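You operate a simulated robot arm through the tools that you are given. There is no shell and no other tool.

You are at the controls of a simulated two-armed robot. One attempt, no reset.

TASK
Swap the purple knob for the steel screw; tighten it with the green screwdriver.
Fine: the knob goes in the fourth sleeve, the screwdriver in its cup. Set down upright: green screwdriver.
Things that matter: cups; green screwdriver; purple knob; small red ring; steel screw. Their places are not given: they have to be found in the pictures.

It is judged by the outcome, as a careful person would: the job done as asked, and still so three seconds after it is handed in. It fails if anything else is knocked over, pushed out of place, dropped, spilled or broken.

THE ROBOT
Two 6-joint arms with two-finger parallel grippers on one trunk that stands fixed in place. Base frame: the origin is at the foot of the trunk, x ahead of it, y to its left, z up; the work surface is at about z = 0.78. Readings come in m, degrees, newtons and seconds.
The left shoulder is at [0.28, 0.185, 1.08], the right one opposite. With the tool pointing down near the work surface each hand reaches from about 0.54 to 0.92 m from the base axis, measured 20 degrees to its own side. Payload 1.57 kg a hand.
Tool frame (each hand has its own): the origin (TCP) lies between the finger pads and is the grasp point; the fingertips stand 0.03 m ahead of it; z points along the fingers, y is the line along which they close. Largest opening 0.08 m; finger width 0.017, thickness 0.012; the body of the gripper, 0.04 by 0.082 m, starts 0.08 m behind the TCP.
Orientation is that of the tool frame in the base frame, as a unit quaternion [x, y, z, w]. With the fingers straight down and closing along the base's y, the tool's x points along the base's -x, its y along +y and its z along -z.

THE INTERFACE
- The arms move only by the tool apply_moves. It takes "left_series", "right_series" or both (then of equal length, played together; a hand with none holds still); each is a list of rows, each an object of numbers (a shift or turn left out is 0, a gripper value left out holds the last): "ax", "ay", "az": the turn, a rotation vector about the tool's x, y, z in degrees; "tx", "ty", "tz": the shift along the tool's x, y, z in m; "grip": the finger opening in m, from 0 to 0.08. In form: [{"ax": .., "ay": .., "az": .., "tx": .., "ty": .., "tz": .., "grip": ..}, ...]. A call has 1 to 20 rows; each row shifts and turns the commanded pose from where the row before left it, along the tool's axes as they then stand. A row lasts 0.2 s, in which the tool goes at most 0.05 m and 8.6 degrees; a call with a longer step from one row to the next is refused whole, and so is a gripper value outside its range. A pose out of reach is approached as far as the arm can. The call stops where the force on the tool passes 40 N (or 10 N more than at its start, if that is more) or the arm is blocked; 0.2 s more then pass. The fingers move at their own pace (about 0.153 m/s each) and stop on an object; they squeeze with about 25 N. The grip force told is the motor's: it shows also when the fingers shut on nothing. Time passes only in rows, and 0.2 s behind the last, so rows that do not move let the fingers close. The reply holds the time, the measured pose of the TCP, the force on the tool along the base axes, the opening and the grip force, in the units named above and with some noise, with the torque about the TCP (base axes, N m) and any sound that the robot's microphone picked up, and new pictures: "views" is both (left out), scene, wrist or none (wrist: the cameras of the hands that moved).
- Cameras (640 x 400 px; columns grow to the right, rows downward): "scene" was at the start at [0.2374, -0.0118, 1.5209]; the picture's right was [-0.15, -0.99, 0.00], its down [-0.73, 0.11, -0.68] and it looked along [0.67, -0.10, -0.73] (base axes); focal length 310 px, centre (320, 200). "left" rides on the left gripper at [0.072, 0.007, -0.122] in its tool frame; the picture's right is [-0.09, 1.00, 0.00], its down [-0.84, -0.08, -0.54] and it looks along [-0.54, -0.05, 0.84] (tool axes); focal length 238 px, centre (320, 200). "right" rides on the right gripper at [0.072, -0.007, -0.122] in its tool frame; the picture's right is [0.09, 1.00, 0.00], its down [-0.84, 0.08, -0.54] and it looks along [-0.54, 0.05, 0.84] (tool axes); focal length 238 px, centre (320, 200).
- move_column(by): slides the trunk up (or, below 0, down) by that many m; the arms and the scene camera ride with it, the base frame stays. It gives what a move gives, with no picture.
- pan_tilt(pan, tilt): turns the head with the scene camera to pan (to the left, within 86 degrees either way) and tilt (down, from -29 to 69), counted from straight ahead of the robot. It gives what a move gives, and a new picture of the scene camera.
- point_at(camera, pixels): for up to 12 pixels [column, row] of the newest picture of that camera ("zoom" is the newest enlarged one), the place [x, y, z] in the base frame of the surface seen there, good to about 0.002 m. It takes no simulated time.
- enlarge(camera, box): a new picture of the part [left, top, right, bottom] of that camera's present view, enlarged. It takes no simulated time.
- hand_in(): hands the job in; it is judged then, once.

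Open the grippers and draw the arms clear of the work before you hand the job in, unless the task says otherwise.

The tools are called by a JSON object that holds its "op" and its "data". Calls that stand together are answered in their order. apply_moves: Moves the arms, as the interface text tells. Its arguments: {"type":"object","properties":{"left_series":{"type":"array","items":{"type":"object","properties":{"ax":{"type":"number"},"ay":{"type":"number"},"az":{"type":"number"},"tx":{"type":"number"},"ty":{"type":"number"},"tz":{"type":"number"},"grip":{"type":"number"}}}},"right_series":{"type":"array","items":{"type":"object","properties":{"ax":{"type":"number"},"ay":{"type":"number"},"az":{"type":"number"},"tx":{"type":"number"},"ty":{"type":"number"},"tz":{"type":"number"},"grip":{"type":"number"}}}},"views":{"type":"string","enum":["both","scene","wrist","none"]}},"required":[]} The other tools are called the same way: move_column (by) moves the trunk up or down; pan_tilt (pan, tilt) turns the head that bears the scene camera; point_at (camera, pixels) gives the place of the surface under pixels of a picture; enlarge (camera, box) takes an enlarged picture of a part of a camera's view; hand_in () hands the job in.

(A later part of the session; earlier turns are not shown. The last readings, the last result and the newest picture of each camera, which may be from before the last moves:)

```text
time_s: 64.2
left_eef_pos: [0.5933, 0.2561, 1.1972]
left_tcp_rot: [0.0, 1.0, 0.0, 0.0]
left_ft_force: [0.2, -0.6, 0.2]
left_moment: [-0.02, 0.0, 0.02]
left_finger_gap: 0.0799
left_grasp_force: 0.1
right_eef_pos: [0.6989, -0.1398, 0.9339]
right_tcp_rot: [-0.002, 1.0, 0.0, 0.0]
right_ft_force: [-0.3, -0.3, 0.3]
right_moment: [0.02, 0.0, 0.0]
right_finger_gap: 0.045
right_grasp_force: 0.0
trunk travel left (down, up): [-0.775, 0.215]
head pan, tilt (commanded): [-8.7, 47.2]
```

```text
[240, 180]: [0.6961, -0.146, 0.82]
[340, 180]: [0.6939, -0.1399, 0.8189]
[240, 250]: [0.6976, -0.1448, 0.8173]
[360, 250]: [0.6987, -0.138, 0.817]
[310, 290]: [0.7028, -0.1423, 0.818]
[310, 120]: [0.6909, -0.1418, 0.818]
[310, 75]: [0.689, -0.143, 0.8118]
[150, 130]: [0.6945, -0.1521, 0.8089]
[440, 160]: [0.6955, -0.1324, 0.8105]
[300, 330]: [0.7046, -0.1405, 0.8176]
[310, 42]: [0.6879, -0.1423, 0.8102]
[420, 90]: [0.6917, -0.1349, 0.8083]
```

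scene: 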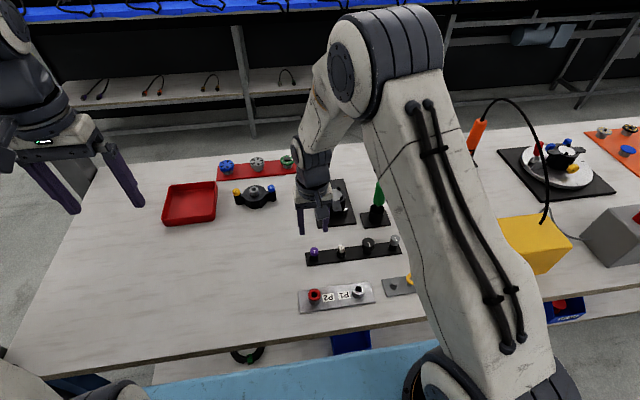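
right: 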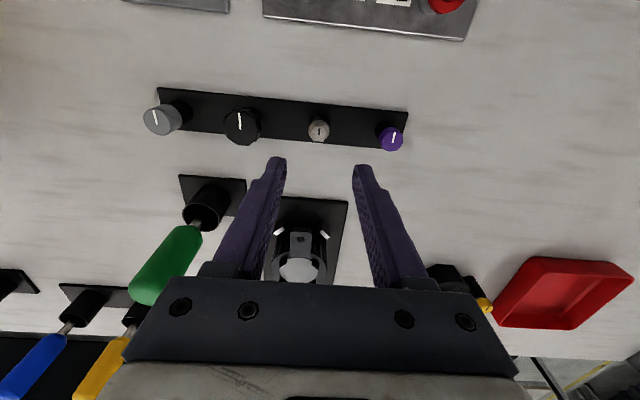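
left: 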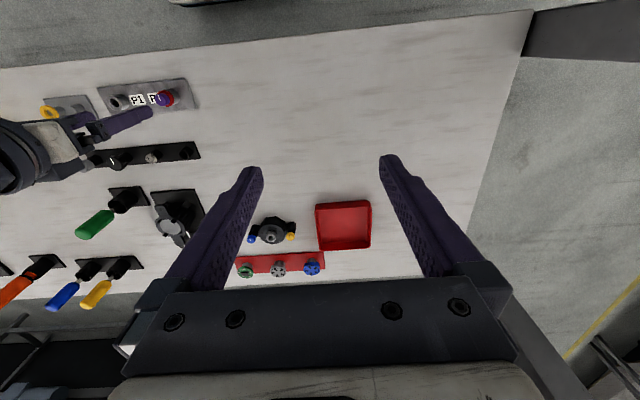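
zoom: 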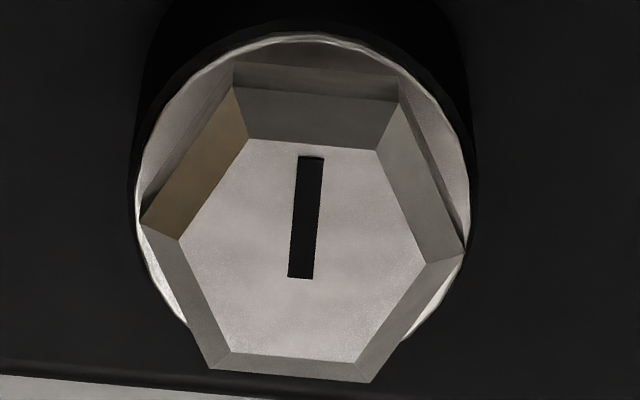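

Head: top z ≈ 0.8187, vertical flats ≈ 0.809–0.815, flats facing ±x. I'll recentre, turn to yaw +89° (closing along x across flats) and look again.

{"op": "apply_moves", "data": {"right_series": [{"tx": -0.0014, "ty": -0.0014, "grip": 0.04}, {"az": -8.1}, {"az": -8.1}, {"az": -8.1}, {"az": -8.1}, {"az": -8.1}, {"az": -8.1}, {"az": -8.1}, {"az": -8.1}, {"az": -8.1}, {"az": -8.1}, {"az": -8.0}, {}, {}], "views": "both"}}

{"op": "enlarge", "data": {"camera": "right", "box": [280, 100, 360, 150]}}

{"op": "apply_moves", "data": {"right_series": [{}], "views": "none"}}

```text
time_s: 67.2
left_eef_pos: [0.5928, 0.2578, 1.1953]
left_tcp_rot: [0.0, 1.0, -0.001, 0.0]
left_ft_force: [-1.1, -0.8, 0.4]
left_moment: [-0.01, -0.01, 0.0]
left_finger_gap: 0.0802
left_grasp_force: 0.2
right_eef_pos: [0.6984, -0.1397, 0.9317]
right_tcp_rot: [-0.702, 0.712, -0.001, 0.0]
right_ft_force: [0.5, 0.0, 0.3]
right_moment: [0.01, 0.01, 0.0]
right_finger_gap: 0.0401
right_grasp_force: 0.2
trunk travel left (down, up): [-0.775, 0.215]
head pan, tilt (commanded): [-8.7, 47.2]
```

scene: 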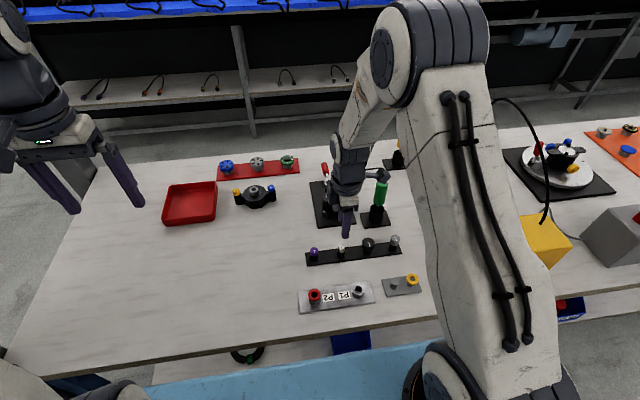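
right: 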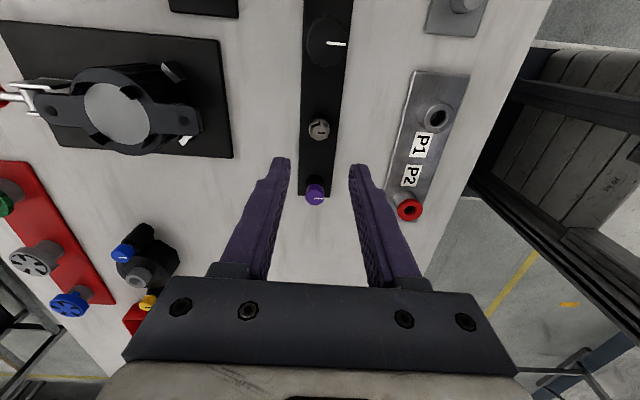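

```text
8.00 times, centred on (320, 125) of right
```

zoom: 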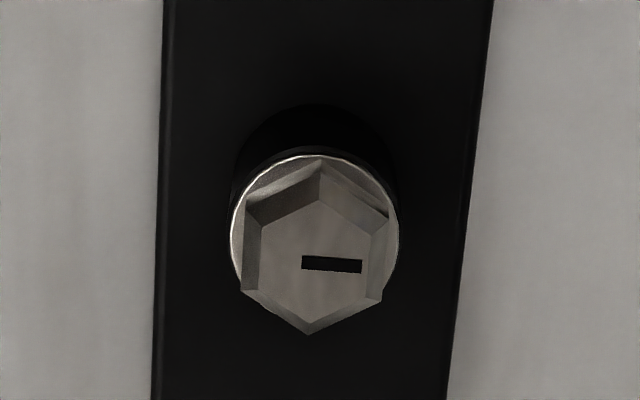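

```text
time_s: 67.5
left_eef_pos: [0.5931, 0.2571, 1.1984]
left_tcp_rot: [0.0, 1.0, 0.0, 0.0]
left_ft_force: [-0.3, -0.3, -1.2]
left_moment: [0.01, -0.01, 0.01]
left_finger_gap: 0.08
left_grasp_force: 0.0
right_eef_pos: [0.6978, -0.1408, 0.9327]
right_tcp_rot: [-0.702, 0.712, 0.0, 0.0]
right_ft_force: [0.3, 0.6, 0.1]
right_moment: [-0.01, 0.02, -0.02]
right_finger_gap: 0.0403
right_grasp_force: 0.0
trunk travel left (down, up): [-0.775, 0.215]
head pan, tilt (commanded): [-8.7, 47.2]
```

Hex flats are square to the fingers. After a small correction (−0.7, −0.4 mm tool), I'll descend to TCP ≈ 0.860 and check.

{"op": "apply_moves", "data": {"right_series": [{"tx": -0.0007, "ty": -0.0004, "tz": 0.02}, {"tz": 0.02}, {"tz": 0.02}, {"tz": 0.012}, {}, {}], "views": "wrist"}}

{"op": "enlarge", "data": {"camera": "right", "box": [260, 120, 380, 195]}}

{"op": "apply_moves", "data": {"right_series": [{}], "views": "none"}}

```text
time_s: 69.0
left_eef_pos: [0.5933, 0.2574, 1.1971]
left_tcp_rot: [0.001, 1.0, 0.001, 0.0]
left_ft_force: [-1.1, 0.3, -0.1]
left_moment: [0.0, 0.02, -0.02]
left_finger_gap: 0.08
left_grasp_force: 0.1
right_eef_pos: [0.6984, -0.1384, 0.8606]
right_tcp_rot: [-0.701, 0.713, -0.001, 0.0]
right_ft_force: [-0.3, -0.6, 0.9]
right_moment: [0.03, -0.02, 0.03]
right_finger_gap: 0.0398
right_grasp_force: 0.1
trunk travel left (down, up): [-0.775, 0.215]
head pan, tilt (commanded): [-8.7, 47.2]
```

right: 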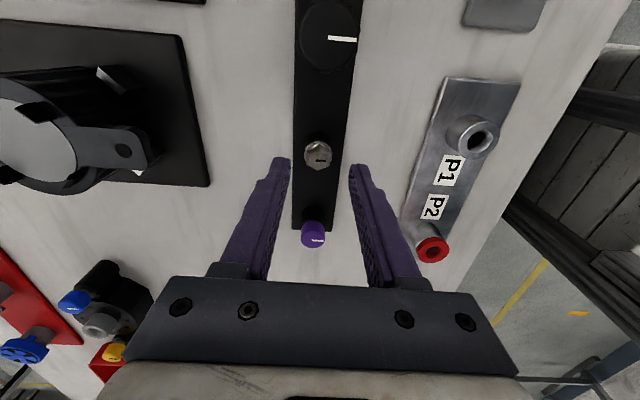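

```text
5.33 times, centred on (320, 158) of right
```

zoom: 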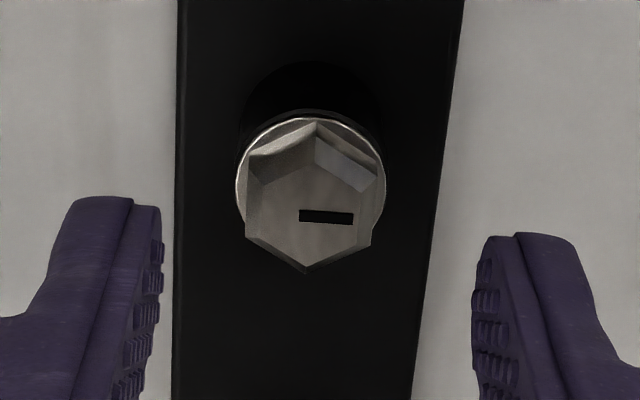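

```text
time_s: 69.3
left_eef_pos: [0.5924, 0.2572, 1.1966]
left_tcp_rot: [0.001, 1.0, 0.0, -0.001]
left_ft_force: [-0.4, -0.1, 0.2]
left_moment: [0.02, 0.04, 0.02]
left_finger_gap: 0.0802
left_grasp_force: 0.1
right_eef_pos: [0.6989, -0.1393, 0.8603]
right_tcp_rot: [-0.701, 0.713, 0.0, 0.0]
right_ft_force: [-0.6, -0.1, -1.0]
right_moment: [0.03, 0.02, -0.06]
right_finger_gap: 0.0399
right_grasp_force: 0.0
trunk travel left (down, up): [-0.775, 0.215]
head pan, tilt (commanded): [-8.7, 47.2]
```

The hex centre is ~1.2 mm toward −tool-y from the finger midpoint; I'll shift that, descend to tip height ≈ 0.811 and close on the flats.

{"op": "apply_moves", "data": {"right_series": [{"ty": -0.0011, "tz": 0.0065}, {"tz": 0.0065}, {"tz": 0.0063}, {}, {"grip": 0.012}, {}, {}], "views": "wrist"}}

{"op": "enlarge", "data": {"camera": "right", "box": [260, 130, 380, 205]}}

{"op": "enlarge", "data": {"camera": "scene", "box": [310, 225, 374, 265]}}

```text
time_s: 71.0
left_eef_pos: [0.5927, 0.257, 1.1962]
left_tcp_rot: [0.001, 1.0, 0.0, 0.001]
left_ft_force: [-0.1, -0.2, -0.2]
left_moment: [0.0, -0.02, 0.0]
left_finger_gap: 0.0798
left_grasp_force: 0.1
right_eef_pos: [0.7003, -0.1396, 0.8399]
right_tcp_rot: [-0.701, 0.713, 0.001, -0.001]
right_ft_force: [-3.6, 0.8, 1.6]
right_moment: [0.01, 0.14, 0.01]
right_finger_gap: 0.0166
right_grasp_force: 24.7
trunk travel left (down, up): [-0.775, 0.215]
head pan, tilt (commanded): [-8.7, 47.2]
```

right: 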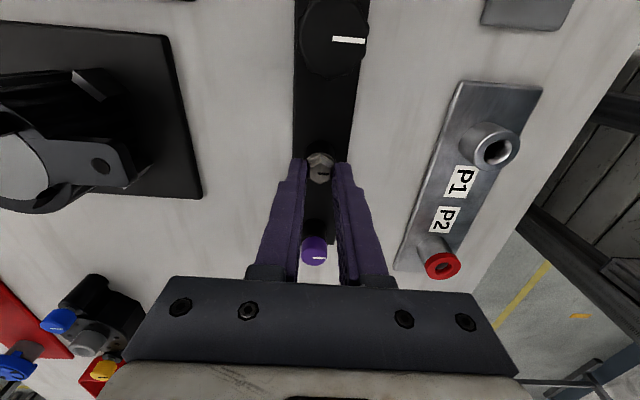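

```text
5.33 times, centred on (320, 168) of right
```

zoom: 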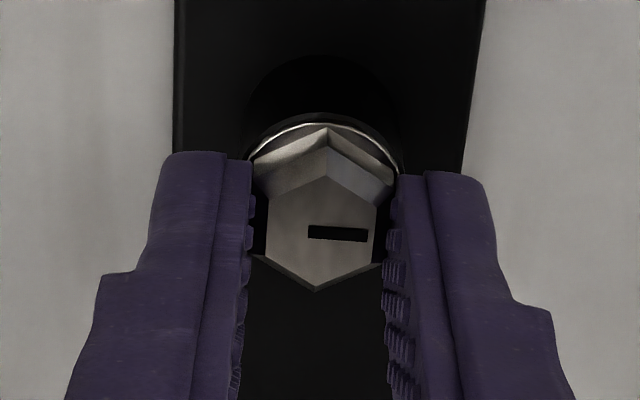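

```text
10.00 times, centred on (342, 245) of scene
```

zoom: 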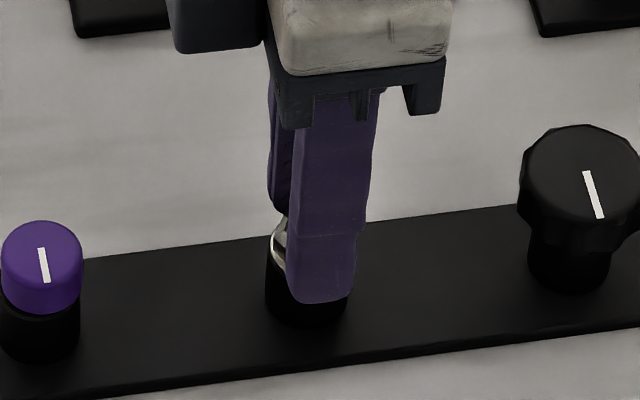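

Gripped across flats (16.6 mm). I'll lift gently 3 mm to see if the screw is loose in its sleeve.

{"op": "apply_moves", "data": {"right_series": [{"tz": -0.001}, {"tz": -0.001}, {"tz": -0.001}, {}], "views": "none"}}

```text
time_s: 72.0
left_eef_pos: [0.5946, 0.2576, 1.1959]
left_tcp_rot: [0.0, 1.0, -0.001, 0.0]
left_ft_force: [0.4, 0.7, 0.0]
left_moment: [0.01, -0.01, -0.03]
left_finger_gap: 0.0801
left_grasp_force: 0.2
right_eef_pos: [0.701, -0.14, 0.844]
right_tcp_rot: [-0.702, 0.713, 0.0, 0.0]
right_ft_force: [-1.5, -0.1, -0.7]
right_moment: [-0.01, 0.06, -0.02]
right_finger_gap: 0.0166
right_grasp_force: 24.3
trunk travel left (down, up): [-0.775, 0.215]
head pan, tilt (commanded): [-8.7, 47.2]
```

The screw is loose and comes up freely. I'll lift it to z ≈ 0.94 and inspect it in the grip.

{"op": "apply_moves", "data": {"right_series": [{"tz": -0.006}, {"tz": -0.01}, {"tz": -0.02}, {"tz": -0.03}, {"tz": -0.03}, {}, {}], "views": "both"}}

{"op": "enlarge", "data": {"camera": "scene", "box": [310, 205, 374, 265]}}

{"op": "enlarge", "data": {"camera": "right", "box": [260, 130, 380, 205]}}

```text
time_s: 73.5
left_eef_pos: [0.5939, 0.2566, 1.1969]
left_tcp_rot: [0.0, 1.0, -0.001, 0.0]
left_ft_force: [-0.1, 0.2, 0.4]
left_moment: [-0.02, 0.01, 0.0]
left_finger_gap: 0.08
left_grasp_force: 0.0
right_eef_pos: [0.6996, -0.1395, 0.9386]
right_tcp_rot: [-0.702, 0.712, 0.0, 0.001]
right_ft_force: [0.1, -1.1, 0.1]
right_moment: [0.0, -0.01, 0.06]
right_finger_gap: 0.0165
right_grasp_force: 24.8
trunk travel left (down, up): [-0.775, 0.215]
head pan, tilt (commanded): [-8.7, 47.2]
```

scene: 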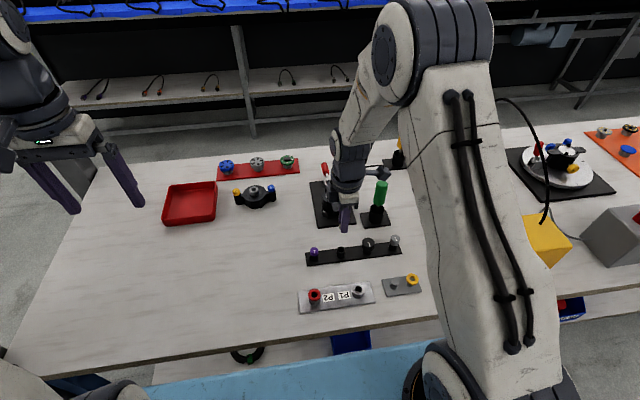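
right: 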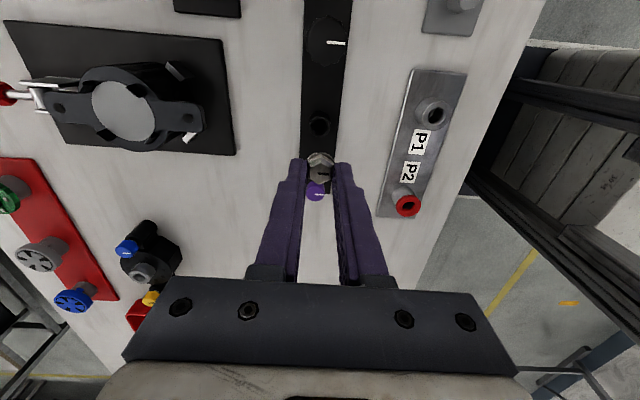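

```text
6.67 times, centred on (342, 235) of scene
```

zoom: 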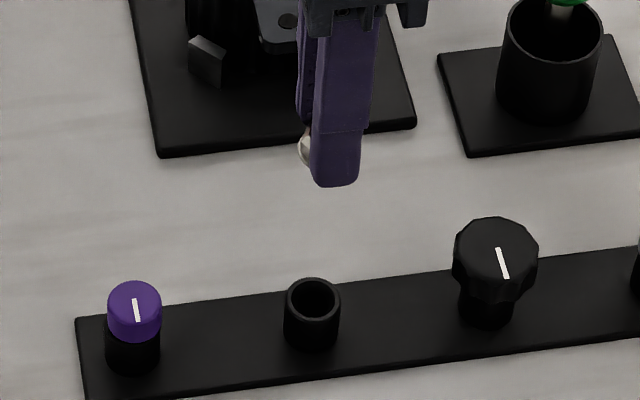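

```text
5.33 times, centred on (320, 168) of right
```

zoom: 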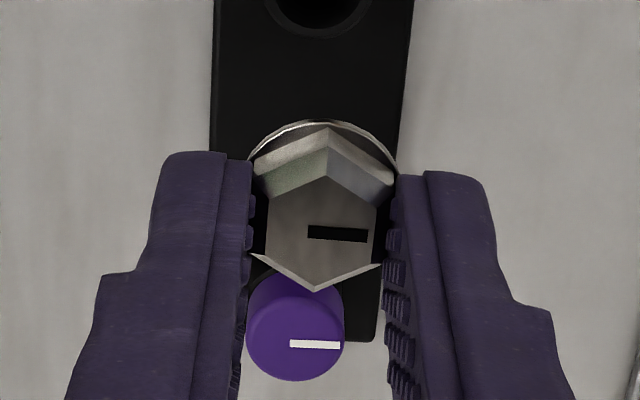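

Screw is held squarely. I'll carry it above P2 (0.580, -0.050) at z ≈ 0.938.

{"op": "apply_moves", "data": {"right_series": [{"tx": -0.02198, "ty": 0.03028}, {"tx": -0.02198, "ty": 0.03028}, {"tx": -0.02198, "ty": 0.03028}, {"tx": -0.02198, "ty": 0.03028}, {}, {}, {}], "views": "both"}}

{"op": "apply_moves", "data": {"right_series": [{}], "views": "none"}}

{"op": "enlarge", "data": {"camera": "right", "box": [260, 100, 380, 200]}}

{"op": "enlarge", "data": {"camera": "scene", "box": [280, 230, 360, 310]}}

```text
time_s: 75.2
left_eef_pos: [0.5942, 0.2572, 1.1962]
left_tcp_rot: [0.0, 1.0, 0.0, 0.0]
left_ft_force: [0.5, 0.0, -1.5]
left_moment: [-0.01, 0.04, 0.01]
left_finger_gap: 0.0803
left_grasp_force: 0.1
right_eef_pos: [0.5807, -0.052, 0.9396]
right_tcp_rot: [-0.702, 0.712, 0.0, 0.0]
right_ft_force: [-0.3, -0.1, -0.3]
right_moment: [0.03, -0.01, 0.01]
right_finger_gap: 0.0166
right_grasp_force: 24.5
trunk travel left (down, up): [-0.775, 0.215]
head pan, tilt (commanded): [-8.7, 47.2]
```

scene: 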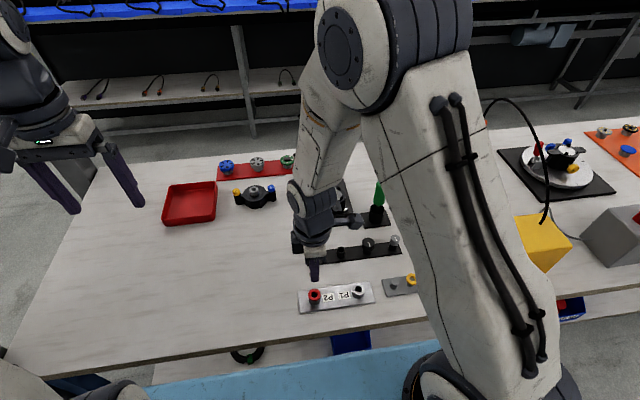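
right: 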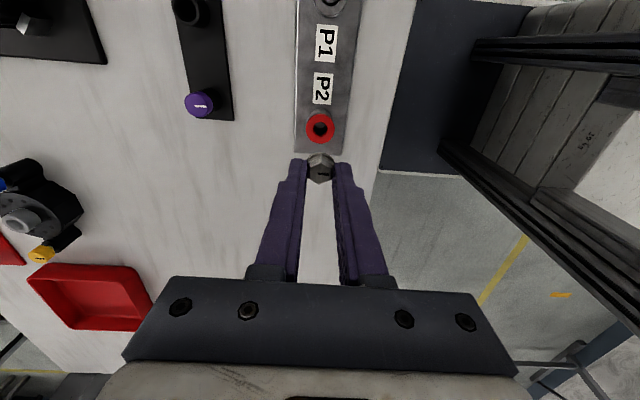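

```text
time_s: 75.5
left_eef_pos: [0.5937, 0.2575, 1.1968]
left_tcp_rot: [0.0, 1.0, 0.0, 0.0]
left_ft_force: [-0.8, 0.5, -0.4]
left_moment: [-0.03, 0.02, 0.01]
left_finger_gap: 0.0799
left_grasp_force: 0.1
right_eef_pos: [0.581, -0.0507, 0.9409]
right_tcp_rot: [-0.702, 0.712, 0.0, 0.0]
right_ft_force: [-0.4, -0.3, -0.5]
right_moment: [-0.02, 0.04, -0.02]
right_finger_gap: 0.0166
right_grasp_force: 25.2
trunk travel left (down, up): [-0.775, 0.215]
head pan, tilt (commanded): [-8.7, 47.2]
```

```text
4.00 times, centred on (320, 150) of right
```

zoom: 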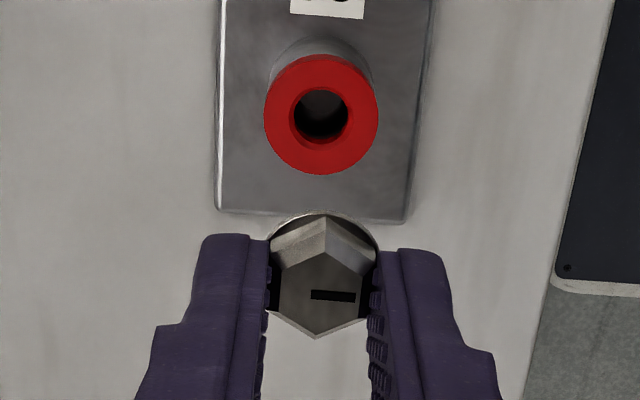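

```text
5.00 times, centred on (320, 270) of scene
```

zoom: 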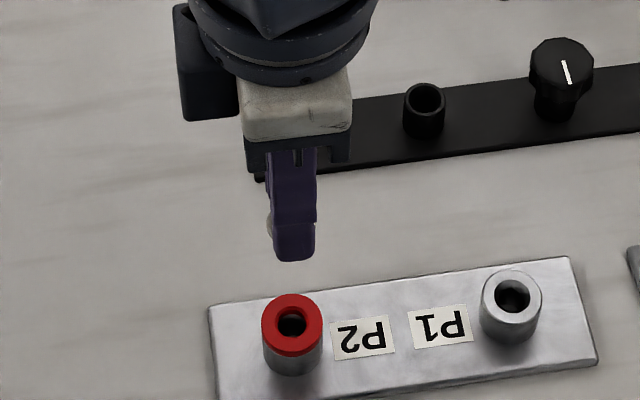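

Ring centre at zoom (321,115) matches alignment within ~0.6 mm. I'll nudge and descend to TCP z ≈ 0.88, then check the stem vs hole.

{"op": "apply_moves", "data": {"right_series": [{"tx": -0.0006, "ty": 0.0006, "tz": 0.02}, {"tz": 0.02}, {"tz": 0.017}, {}, {}], "views": "both"}}

{"op": "enlarge", "data": {"camera": "right", "box": [260, 110, 380, 200]}}

{"op": "enlarge", "data": {"camera": "scene", "box": [288, 260, 344, 310]}}

```text
time_s: 76.8
left_eef_pos: [0.5934, 0.257, 1.1968]
left_tcp_rot: [-0.001, 1.0, 0.001, 0.0]
left_ft_force: [0.4, 0.1, -0.1]
left_moment: [0.05, 0.01, -0.03]
left_finger_gap: 0.0799
left_grasp_force: 0.0
right_eef_pos: [0.5815, -0.0498, 0.8824]
right_tcp_rot: [-0.702, 0.712, 0.001, 0.0]
right_ft_force: [0.7, 0.1, 0.2]
right_moment: [-0.01, -0.02, 0.02]
right_finger_gap: 0.0165
right_grasp_force: 24.8
trunk travel left (down, up): [-0.775, 0.215]
head pan, tilt (commanded): [-8.7, 47.2]
```

scene: 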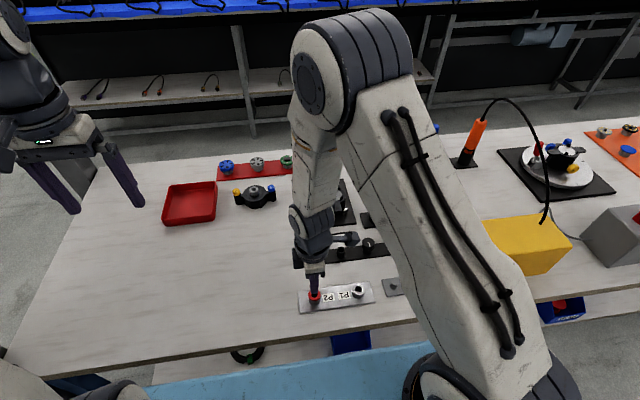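
right: 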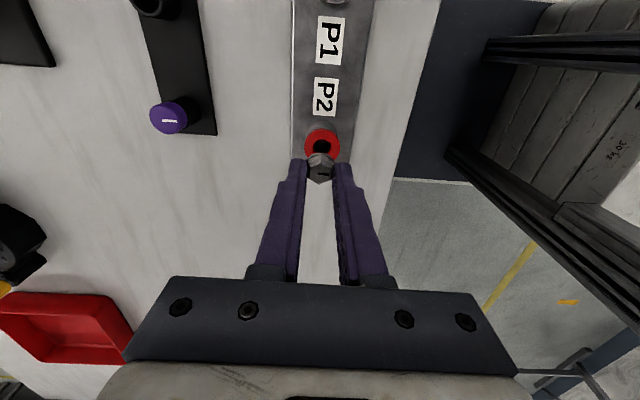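

```text
4.44 times, centred on (320, 155) of right
```

zoom: 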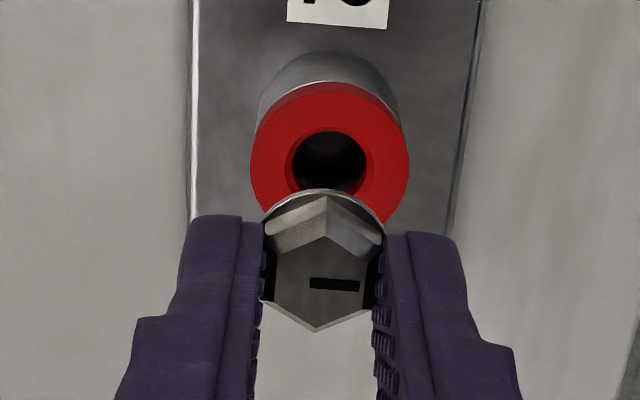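

```text
8.00 times, centred on (316, 285) of scene
```

zoom: 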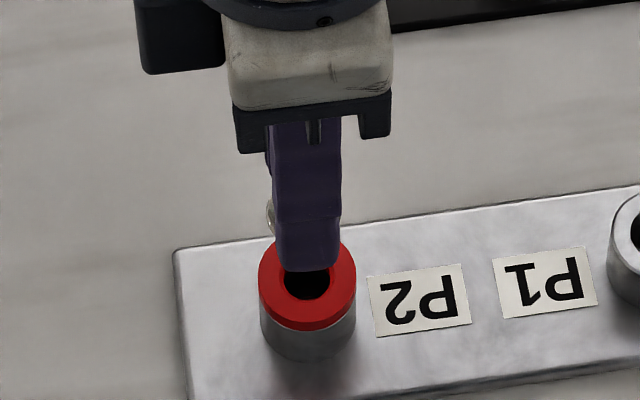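

The ring centre (zoom 329) is now ~2 mm to tool +y of the screw (318). I'll take another pose reading before correcting.

{"op": "apply_moves", "data": {"right_series": [{}, {}], "views": "none"}}

{"op": "apply_moves", "data": {"right_series": [{}], "views": "wrist"}}

{"op": "enlarge", "data": {"camera": "right", "box": [260, 110, 380, 200]}}

```text
time_s: 77.3
left_eef_pos: [0.5934, 0.2562, 1.1979]
left_tcp_rot: [0.0, 1.0, 0.0, 0.0]
left_ft_force: [0.0, 0.3, 0.0]
left_moment: [-0.01, 0.01, -0.01]
left_finger_gap: 0.0799
left_grasp_force: 0.1
right_eef_pos: [0.5811, -0.0487, 0.8828]
right_tcp_rot: [-0.702, 0.712, 0.0, 0.0]
right_ft_force: [-0.9, 0.1, 0.4]
right_moment: [0.0, 0.0, 0.03]
right_finger_gap: 0.0168
right_grasp_force: 25.2
trunk travel left (down, up): [-0.775, 0.215]
head pan, tilt (commanded): [-8.7, 47.2]
```

```text
time_s: 77.8
left_eef_pos: [0.593, 0.2561, 1.1966]
left_tcp_rot: [0.001, 1.0, 0.0, 0.0]
left_ft_force: [0.2, 0.3, 0.3]
left_moment: [0.02, -0.01, 0.02]
left_finger_gap: 0.0801
left_grasp_force: 0.0
right_eef_pos: [0.5802, -0.0489, 0.8824]
right_tcp_rot: [-0.701, 0.713, 0.0, 0.0]
right_ft_force: [0.6, 0.0, -0.5]
right_moment: [-0.02, 0.02, -0.02]
right_finger_gap: 0.0167
right_grasp_force: 25.6
trunk travel left (down, up): [-0.775, 0.215]
head pan, tilt (commanded): [-8.7, 47.2]
```

right: 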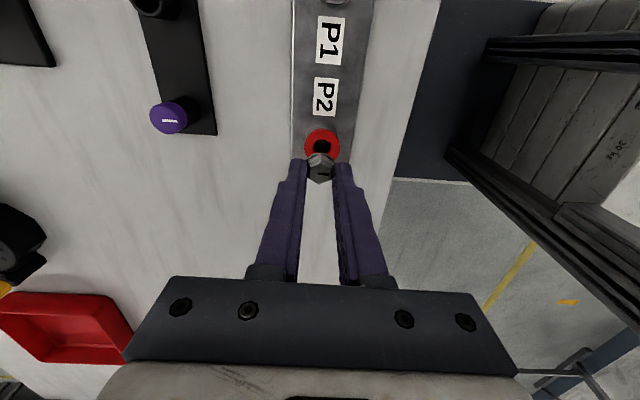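

```text
4.44 times, centred on (320, 155) of right
```

zoom: 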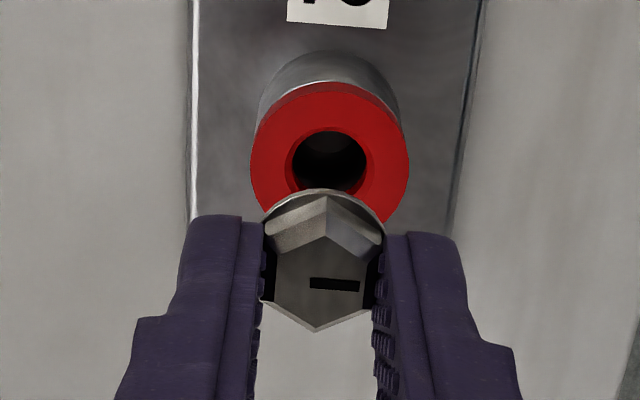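

Combining picture and readings, I'll shift +1.4 mm in both tool x and tool y and re-check.

{"op": "apply_moves", "data": {"right_series": [{"tx": 0.0014, "ty": 0.0014}, {}, {}, {}], "views": "wrist"}}

{"op": "apply_moves", "data": {"right_series": [{}], "views": "none"}}

{"op": "enlarge", "data": {"camera": "right", "box": [290, 125, 350, 175]}}

{"op": "apply_moves", "data": {"right_series": [{}], "views": "none"}}

```text
time_s: 78.8
left_eef_pos: [0.5928, 0.258, 1.1966]
left_tcp_rot: [0.0, 1.0, 0.0, 0.0]
left_ft_force: [-0.7, 0.1, -0.2]
left_moment: [0.02, 0.01, -0.01]
left_finger_gap: 0.0802
left_grasp_force: 0.0
right_eef_pos: [0.5806, -0.0504, 0.8828]
right_tcp_rot: [-0.702, 0.713, 0.0, 0.0]
right_ft_force: [-0.3, -0.2, -0.3]
right_moment: [0.01, -0.01, 0.0]
right_finger_gap: 0.0167
right_grasp_force: 25.4
trunk travel left (down, up): [-0.775, 0.215]
head pan, tilt (commanded): [-8.7, 47.2]
```

right: 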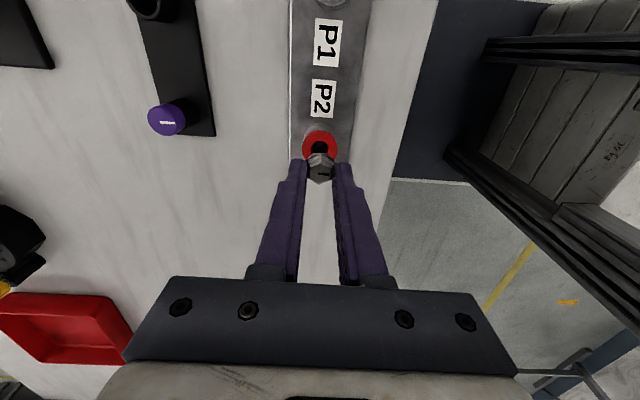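

```text
time_s: 79.2
left_eef_pos: [0.5937, 0.2566, 1.1979]
left_tcp_rot: [0.0, 1.0, 0.0, 0.0]
left_ft_force: [0.0, -0.5, -0.3]
left_moment: [0.02, 0.0, 0.02]
left_finger_gap: 0.0797
left_grasp_force: 0.1
right_eef_pos: [0.5799, -0.0508, 0.8831]
right_tcp_rot: [-0.701, 0.713, 0.0, -0.001]
right_ft_force: [0.7, 0.4, 0.4]
right_moment: [0.04, 0.0, 0.01]
right_finger_gap: 0.0169
right_grasp_force: 25.3
trunk travel left (down, up): [-0.775, 0.215]
head pan, tilt (commanded): [-8.7, 47.2]
```

```text
8.00 times, centred on (320, 150) of right
```

zoom: 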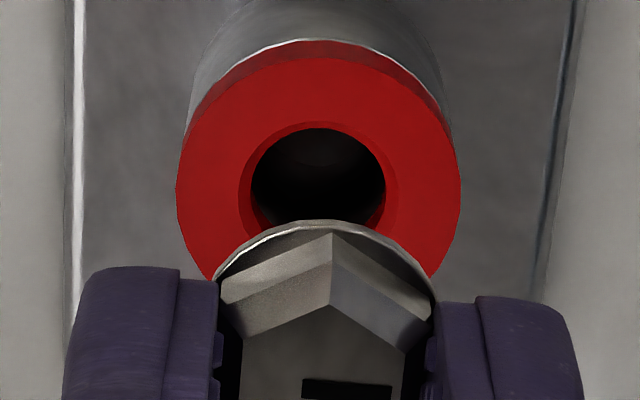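

```text
time_s: 79.5
left_eef_pos: [0.5924, 0.2563, 1.1982]
left_tcp_rot: [0.0, 1.0, 0.0, 0.0]
left_ft_force: [-0.1, -0.6, 0.4]
left_moment: [0.01, -0.01, 0.01]
left_finger_gap: 0.0801
left_grasp_force: 0.1
right_eef_pos: [0.5794, -0.0509, 0.8835]
right_tcp_rot: [-0.702, 0.712, -0.001, 0.0]
right_ft_force: [-0.1, -0.3, 0.0]
right_moment: [-0.01, -0.02, 0.03]
right_finger_gap: 0.0169
right_grasp_force: 25.0
trunk travel left (down, up): [-0.775, 0.215]
head pan, tilt (commanded): [-8.7, 47.2]
```

Now the hole and screw are aligned (hole centre 318 vs flange 325 at 8×; measured 0.5800, -0.0507). I'll nudge −0.3 mm in tool y and descend slowly, watching forces.

{"op": "apply_moves", "data": {"right_series": [{"ty": -0.0003, "tz": 0.003}, {"tz": 0.003}, {"tz": 0.003}, {"tz": 0.003}, {"tz": 0.003}, {}], "views": "wrist"}}

{"op": "enlarge", "data": {"camera": "right", "box": [280, 125, 360, 185]}}

{"op": "enlarge", "data": {"camera": "scene", "box": [288, 260, 344, 310]}}

```text
time_s: 81.0
left_eef_pos: [0.5933, 0.2562, 1.1977]
left_tcp_rot: [0.0, 1.0, 0.0, 0.0]
left_ft_force: [-0.3, -0.5, 0.5]
left_moment: [0.02, 0.02, 0.0]
left_finger_gap: 0.0799
left_grasp_force: 0.0
right_eef_pos: [0.579, -0.0519, 0.868]
right_tcp_rot: [-0.702, 0.713, 0.0, -0.001]
right_ft_force: [0.7, 0.6, 0.2]
right_moment: [0.0, -0.02, -0.01]
right_finger_gap: 0.0167
right_grasp_force: 25.0
trunk travel left (down, up): [-0.775, 0.215]
head pan, tilt (commanded): [-8.7, 47.2]
```

right: 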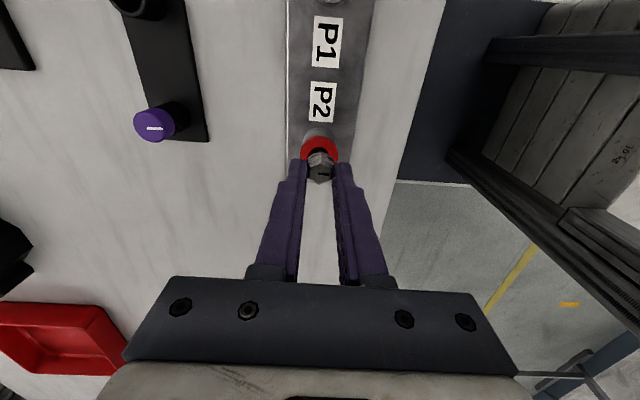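

```text
6.67 times, centred on (320, 155) of right
```

zoom: 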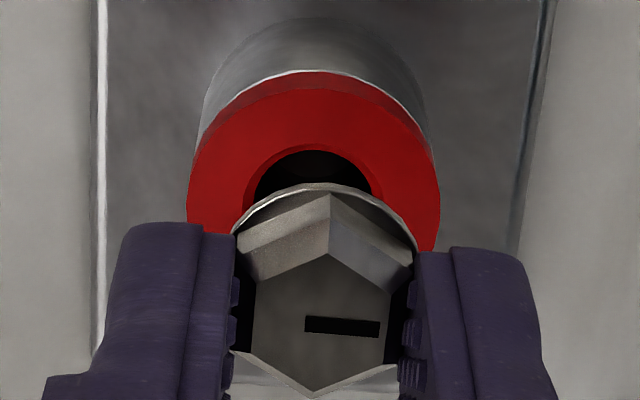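

```text
8.00 times, centred on (316, 285) of scene
```

zoom: 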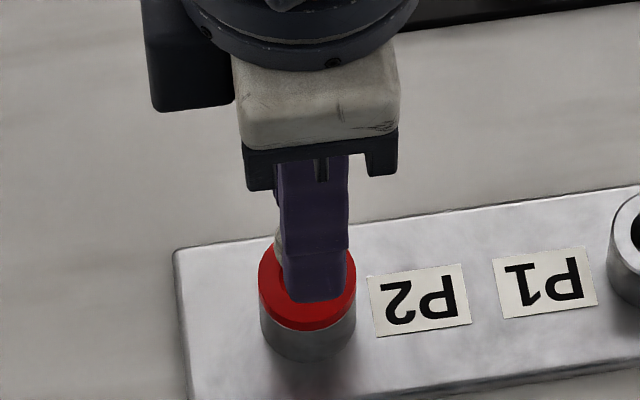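

The hole is ~1.3 mm toward −tool-y (base +x) of the screw. I'll correct that and descend another 8 mm.

{"op": "apply_moves", "data": {"right_series": [{"ty": -0.0012}, {"tz": 0.002}, {"tz": 0.002}, {"tz": 0.002}, {"tz": 0.002}, {}, {}], "views": "wrist"}}

{"op": "enlarge", "data": {"camera": "right", "box": [280, 125, 360, 185]}}

{"op": "apply_moves", "data": {"right_series": [{}], "views": "none"}}

```text
time_s: 82.5
left_eef_pos: [0.593, 0.2568, 1.1963]
left_tcp_rot: [-0.001, 1.0, 0.0, 0.0]
left_ft_force: [-0.2, 0.2, 0.9]
left_moment: [0.0, 0.01, 0.0]
left_finger_gap: 0.0801
left_grasp_force: 0.0
right_eef_pos: [0.5799, -0.0506, 0.8606]
right_tcp_rot: [-0.702, 0.713, 0.0, 0.001]
right_ft_force: [0.2, -0.4, -1.1]
right_moment: [0.03, -0.02, -0.03]
right_finger_gap: 0.0166
right_grasp_force: 24.9
trunk travel left (down, up): [-0.775, 0.215]
head pan, tilt (commanded): [-8.7, 47.2]
```

right: 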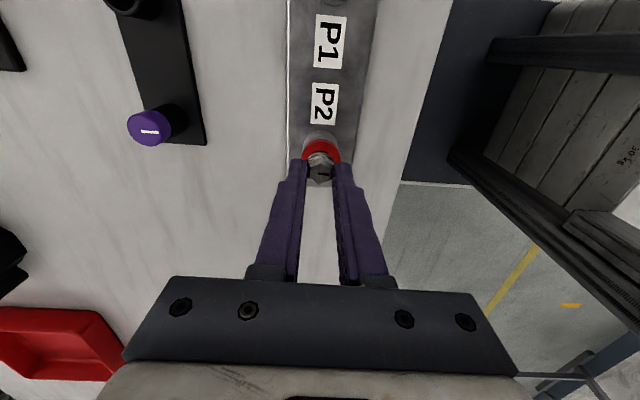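

```text
6.67 times, centred on (320, 155) of right
```

zoom: 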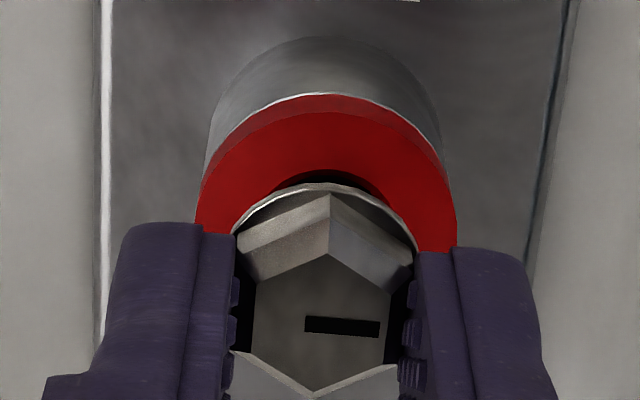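

```text
time_s: 83.0
left_eef_pos: [0.5919, 0.2562, 1.1982]
left_tcp_rot: [0.0, 1.0, 0.001, 0.0]
left_ft_force: [0.2, 0.4, -0.1]
left_moment: [0.03, -0.01, 0.02]
left_finger_gap: 0.0801
left_grasp_force: 0.0
right_eef_pos: [0.5796, -0.0505, 0.8597]
right_tcp_rot: [-0.702, 0.712, -0.001, 0.0]
right_ft_force: [0.1, -0.2, -0.2]
right_moment: [0.0, -0.01, 0.0]
right_finger_gap: 0.0167
right_grasp_force: 25.1
trunk travel left (down, up): [-0.775, 0.215]
head pan, tilt (commanded): [-8.7, 47.2]
```

Perfectly aligned now (326 vs 326), no contact forces. I'll continue down in 1 mm steps.

{"op": "apply_moves", "data": {"right_series": [{"tz": 0.001}, {"tz": 0.001}, {"tz": 0.001}, {"tz": 0.001}, {"tz": 0.001}, {}], "views": "none"}}

```text
time_s: 84.3
left_eef_pos: [0.5934, 0.257, 1.1962]
left_tcp_rot: [0.0, 1.0, 0.001, -0.001]
left_ft_force: [0.4, 1.2, 0.3]
left_moment: [0.03, 0.0, -0.01]
left_finger_gap: 0.0802
left_grasp_force: 0.1
right_eef_pos: [0.5798, -0.0516, 0.8545]
right_tcp_rot: [-0.701, 0.713, 0.0, 0.0]
right_ft_force: [0.1, 0.2, -0.5]
right_moment: [0.0, 0.01, -0.02]
right_finger_gap: 0.0166
right_grasp_force: 25.3
trunk travel left (down, up): [-0.775, 0.215]
head pan, tilt (commanded): [-8.7, 47.2]
```

Still free at z 0.855. Continuing down 4 mm more in small steps.

{"op": "apply_moves", "data": {"right_series": [{"tz": 0.001}, {"tz": 0.001}, {"tz": 0.001}, {"tz": 0.0005}, {"tz": 0.0005}, {}], "views": "wrist"}}

{"op": "enlarge", "data": {"camera": "right", "box": [280, 125, 360, 185]}}

```text
time_s: 85.8
left_eef_pos: [0.5931, 0.258, 1.1968]
left_tcp_rot: [0.0, 1.0, 0.0, 0.0]
left_ft_force: [0.6, 0.0, 0.1]
left_moment: [0.01, 0.02, 0.0]
left_finger_gap: 0.0798
left_grasp_force: 0.1
right_eef_pos: [0.5809, -0.0504, 0.8507]
right_tcp_rot: [-0.702, 0.712, -0.001, 0.0]
right_ft_force: [-3.4, 9.7, -1.8]
right_moment: [0.29, 0.12, 0.02]
right_finger_gap: 0.0168
right_grasp_force: 24.8
trunk travel left (down, up): [-0.775, 0.215]
head pan, tilt (commanded): [-8.7, 47.2]
```

right: 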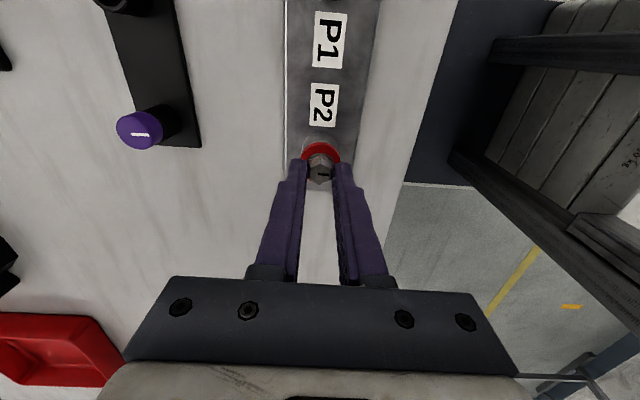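

```text
6.67 times, centred on (320, 155) of right
```

zoom: 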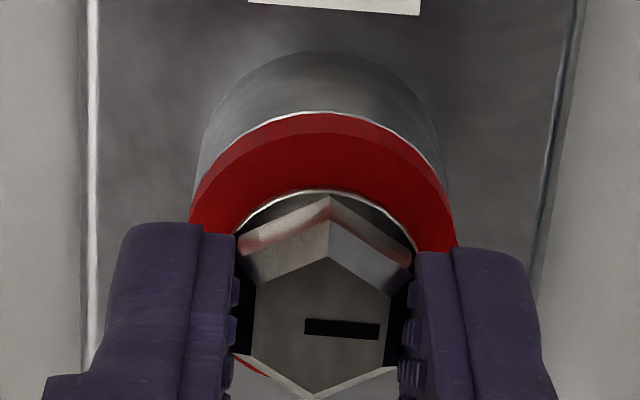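

Lateral force (−3.4, +9.7 N): the stem has entered the threaded hole off by ~0.9 mm. I'll relieve this (tool x −0.9 mm, tool y +0.3 mm).

{"op": "apply_moves", "data": {"right_series": [{"tx": -0.0009, "ty": 0.0003}, {}, {}], "views": "none"}}

```text
time_s: 86.5
left_eef_pos: [0.5935, 0.2576, 1.1973]
left_tcp_rot: [0.0, 1.0, 0.0, 0.0]
left_ft_force: [0.1, 0.0, -0.6]
left_moment: [-0.02, -0.01, -0.01]
left_finger_gap: 0.0804
left_grasp_force: 0.2
right_eef_pos: [0.581, -0.0486, 0.8509]
right_tcp_rot: [-0.702, 0.712, 0.001, -0.002]
right_ft_force: [-8.2, 11.9, 0.0]
right_moment: [0.43, 0.29, -0.01]
right_finger_gap: 0.0166
right_grasp_force: 24.9
trunk travel left (down, up): [-0.775, 0.215]
head pan, tilt (commanded): [-8.7, 47.2]
```

Forces rose rather than fell; I'll re-read once more before moving.

{"op": "apply_moves", "data": {"right_series": [{}], "views": "none"}}

{"op": "apply_moves", "data": {"right_series": [{"tz": -0.0005}, {}], "views": "none"}}

```text
time_s: 87.0
left_eef_pos: [0.5931, 0.2579, 1.1974]
left_tcp_rot: [0.0, 1.0, 0.001, 0.0]
left_ft_force: [-0.3, 0.7, 0.7]
left_moment: [-0.03, -0.01, -0.01]
left_finger_gap: 0.0801
left_grasp_force: 0.0
right_eef_pos: [0.5805, -0.0514, 0.8509]
right_tcp_rot: [-0.703, 0.711, 0.0, -0.001]
right_ft_force: [-9.8, 12.9, 0.3]
right_moment: [0.41, 0.23, -0.02]
right_finger_gap: 0.0167
right_grasp_force: 25.2
trunk travel left (down, up): [-0.775, 0.215]
head pan, tilt (commanded): [-8.7, 47.2]
```

```text
time_s: 87.5
left_eef_pos: [0.5941, 0.2562, 1.1963]
left_tcp_rot: [0.001, 1.0, 0.001, 0.0]
left_ft_force: [0.4, 0.1, 0.1]
left_moment: [0.02, -0.01, -0.01]
left_finger_gap: 0.0801
left_grasp_force: 0.0
right_eef_pos: [0.5817, -0.0519, 0.8522]
right_tcp_rot: [-0.701, 0.713, -0.001, 0.001]
right_ft_force: [-0.9, 0.4, 0.4]
right_moment: [0.0, 0.01, 0.01]
right_finger_gap: 0.017
right_grasp_force: 24.7
trunk travel left (down, up): [-0.775, 0.215]
head pan, tilt (commanded): [-8.7, 47.2]
```

Raising 0.5 mm released the contact. The axis appears ~1 mm toward −x/+y; I'll shift there and lower again.

{"op": "apply_moves", "data": {"right_series": [{"tx": -0.0008, "ty": 0.0008}, {}, {"tz": 0.0005}, {"tz": 0.0003}, {}], "views": "none"}}

{"op": "apply_moves", "data": {"right_series": [{}], "views": "none"}}

```text
time_s: 88.8
left_eef_pos: [0.5928, 0.2567, 1.197]
left_tcp_rot: [0.0, 1.0, 0.0, 0.0]
left_ft_force: [0.2, -1.0, -0.1]
left_moment: [0.04, 0.0, 0.0]
left_finger_gap: 0.0799
left_grasp_force: 0.1
right_eef_pos: [0.5805, -0.0496, 0.8505]
right_tcp_rot: [-0.702, 0.713, 0.0, 0.0]
right_ft_force: [1.1, -3.4, 1.3]
right_moment: [-0.15, -0.04, 0.0]
right_finger_gap: 0.0167
right_grasp_force: 25.3
trunk travel left (down, up): [-0.775, 0.215]
head pan, tilt (commanded): [-8.7, 47.2]
```

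```text
time_s: 89.2
left_eef_pos: [0.5934, 0.2566, 1.1963]
left_tcp_rot: [0.0, 1.0, 0.0, 0.0]
left_ft_force: [0.1, -0.7, -0.1]
left_moment: [-0.01, -0.01, -0.02]
left_finger_gap: 0.0801
left_grasp_force: 0.1
right_eef_pos: [0.5796, -0.0504, 0.8505]
right_tcp_rot: [-0.702, 0.713, 0.0, 0.0]
right_ft_force: [1.8, -4.5, 1.4]
right_moment: [-0.08, -0.08, 0.0]
right_finger_gap: 0.0166
right_grasp_force: 25.0
trunk travel left (down, up): [-0.775, 0.215]
head pan, tilt (commanded): [-8.7, 47.2]
```

Now nearly aligned (1.8, −4.5 N). A tiny correction, then I start the thread by turning clockwise 64° with a slight downward follow.

{"op": "apply_moves", "data": {"right_series": [{"tx": 0.0003, "ty": -0.0002}, {"az": 8, "tz": 6e-05}, {"az": 8, "tz": 6e-05}, {"az": 8, "tz": 6e-05}, {"az": 8, "tz": 6e-05}, {"az": 8, "tz": 6e-05}, {"az": 8, "tz": 6e-05}, {"az": 8, "tz": 6e-05}, {"az": 8, "tz": 6e-05}, {}], "views": "wrist"}}

{"op": "enlarge", "data": {"camera": "right", "box": [280, 125, 360, 185]}}

```text
time_s: 91.3
left_eef_pos: [0.5932, 0.2547, 1.1966]
left_tcp_rot: [0.0, 1.0, 0.0, -0.001]
left_ft_force: [-0.5, -0.3, -0.9]
left_moment: [-0.02, 0.05, 0.02]
left_finger_gap: 0.0801
left_grasp_force: 0.0
right_eef_pos: [0.5807, -0.0497, 0.8486]
right_tcp_rot: [-0.216, 0.976, 0.0, 0.0]
right_ft_force: [4.6, -17.2, 5.1]
right_moment: [-0.52, -0.13, -0.02]
right_finger_gap: 0.0168
right_grasp_force: 25.1
trunk travel left (down, up): [-0.775, 0.215]
head pan, tilt (commanded): [-8.7, 47.2]
```

right: 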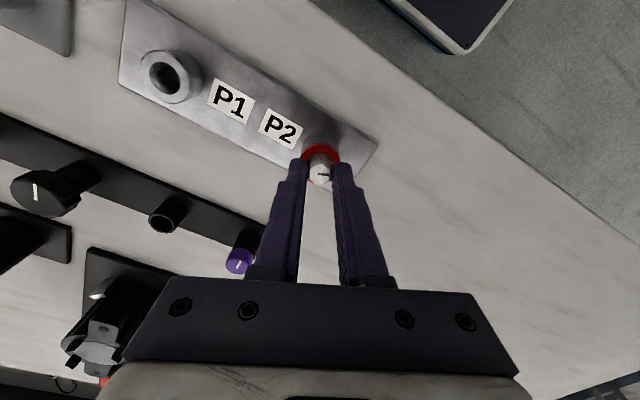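

```text
6.67 times, centred on (320, 155) of right
```

zoom: 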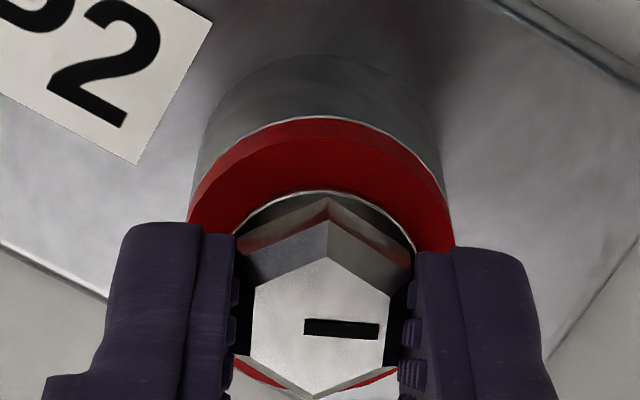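

Lateral force −17 N along tool y; I'll shift −1.5 mm in tool y to relieve it before turning further.

{"op": "apply_moves", "data": {"right_series": [{"ty": -0.0008}, {"ty": -0.0007, "tx": 0.0003}, {}, {}], "views": "none"}}

```text
time_s: 92.3
left_eef_pos: [0.592, 0.2579, 1.1964]
left_tcp_rot: [0.0, 1.0, 0.0, 0.0]
left_ft_force: [0.1, 0.5, -0.4]
left_moment: [0.0, 0.01, -0.01]
left_finger_gap: 0.0802
left_grasp_force: 0.1
right_eef_pos: [0.5795, -0.0501, 0.8491]
right_tcp_rot: [-0.218, 0.976, 0.0, 0.0]
right_ft_force: [-4.1, 9.1, 1.3]
right_moment: [0.31, 0.14, -0.02]
right_finger_gap: 0.0165
right_grasp_force: 25.2
trunk travel left (down, up): [-0.775, 0.215]
head pan, tilt (commanded): [-8.7, 47.2]
```

Overshot (now +10 N): stiffness is ~18 N/mm. I'll move back +0.55 mm and re-read.

{"op": "apply_moves", "data": {"right_series": [{"ty": 0.00055}, {}, {}], "views": "none"}}

```text
time_s: 93.2
left_eef_pos: [0.5922, 0.2584, 1.196]
left_tcp_rot: [-0.001, 1.0, 0.0, 0.0]
left_ft_force: [0.0, 0.3, -0.5]
left_moment: [0.01, 0.03, 0.01]
left_finger_gap: 0.08
left_grasp_force: 0.0
right_eef_pos: [0.5814, -0.0504, 0.8491]
right_tcp_rot: [-0.218, 0.976, 0.0, 0.0]
right_ft_force: [-2.9, 8.9, 6.4]
right_moment: [0.27, 0.1, 0.0]
right_finger_gap: 0.0167
right_grasp_force: 25.2
trunk travel left (down, up): [-0.775, 0.215]
head pan, tilt (commanded): [-8.7, 47.2]
```

Force shows finger hysteresis rather than true misalignment. The screw is started by ~64°; I'll open the fingers, rise a bit and inspect it.

{"op": "apply_moves", "data": {"right_series": [{"grip": 0.03}, {"grip": 0.045}, {}, {"tz": -0.01}, {"tz": -0.015}, {"tz": -0.02}, {}, {}], "views": "both"}}

{"op": "enlarge", "data": {"camera": "right", "box": [280, 110, 360, 170]}}

{"op": "enlarge", "data": {"camera": "scene", "box": [292, 270, 340, 310]}}

```text
time_s: 95.0
left_eef_pos: [0.5925, 0.2571, 1.1973]
left_tcp_rot: [0.0, 1.0, 0.0, -0.001]
left_ft_force: [-0.5, -0.9, -0.2]
left_moment: [0.02, 0.02, 0.01]
left_finger_gap: 0.0802
left_grasp_force: 0.0
right_eef_pos: [0.5793, -0.0512, 0.8952]
right_tcp_rot: [-0.217, 0.976, -0.001, -0.001]
right_ft_force: [0.0, 0.0, -0.9]
right_moment: [-0.01, -0.02, 0.06]
right_finger_gap: 0.0451
right_grasp_force: 0.1
trunk travel left (down, up): [-0.775, 0.215]
head pan, tilt (commanded): [-8.7, 47.2]
```

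scene: 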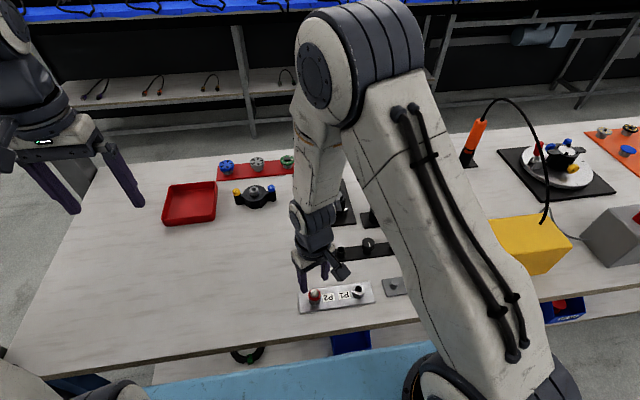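
right: 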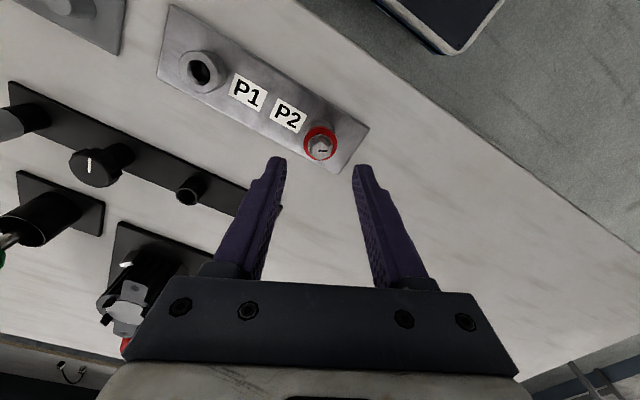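

```text
6.67 times, centred on (320, 140) of right
```

zoom: 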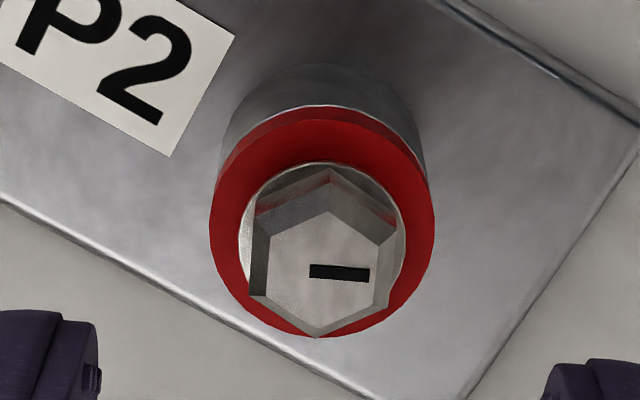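

```text
10.00 times, centred on (316, 290) of scene
```

zoom: 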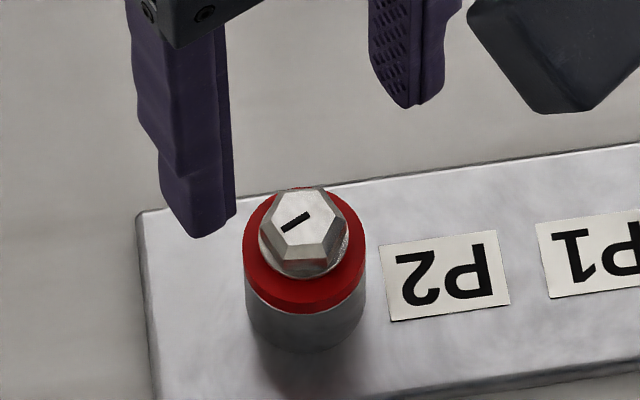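

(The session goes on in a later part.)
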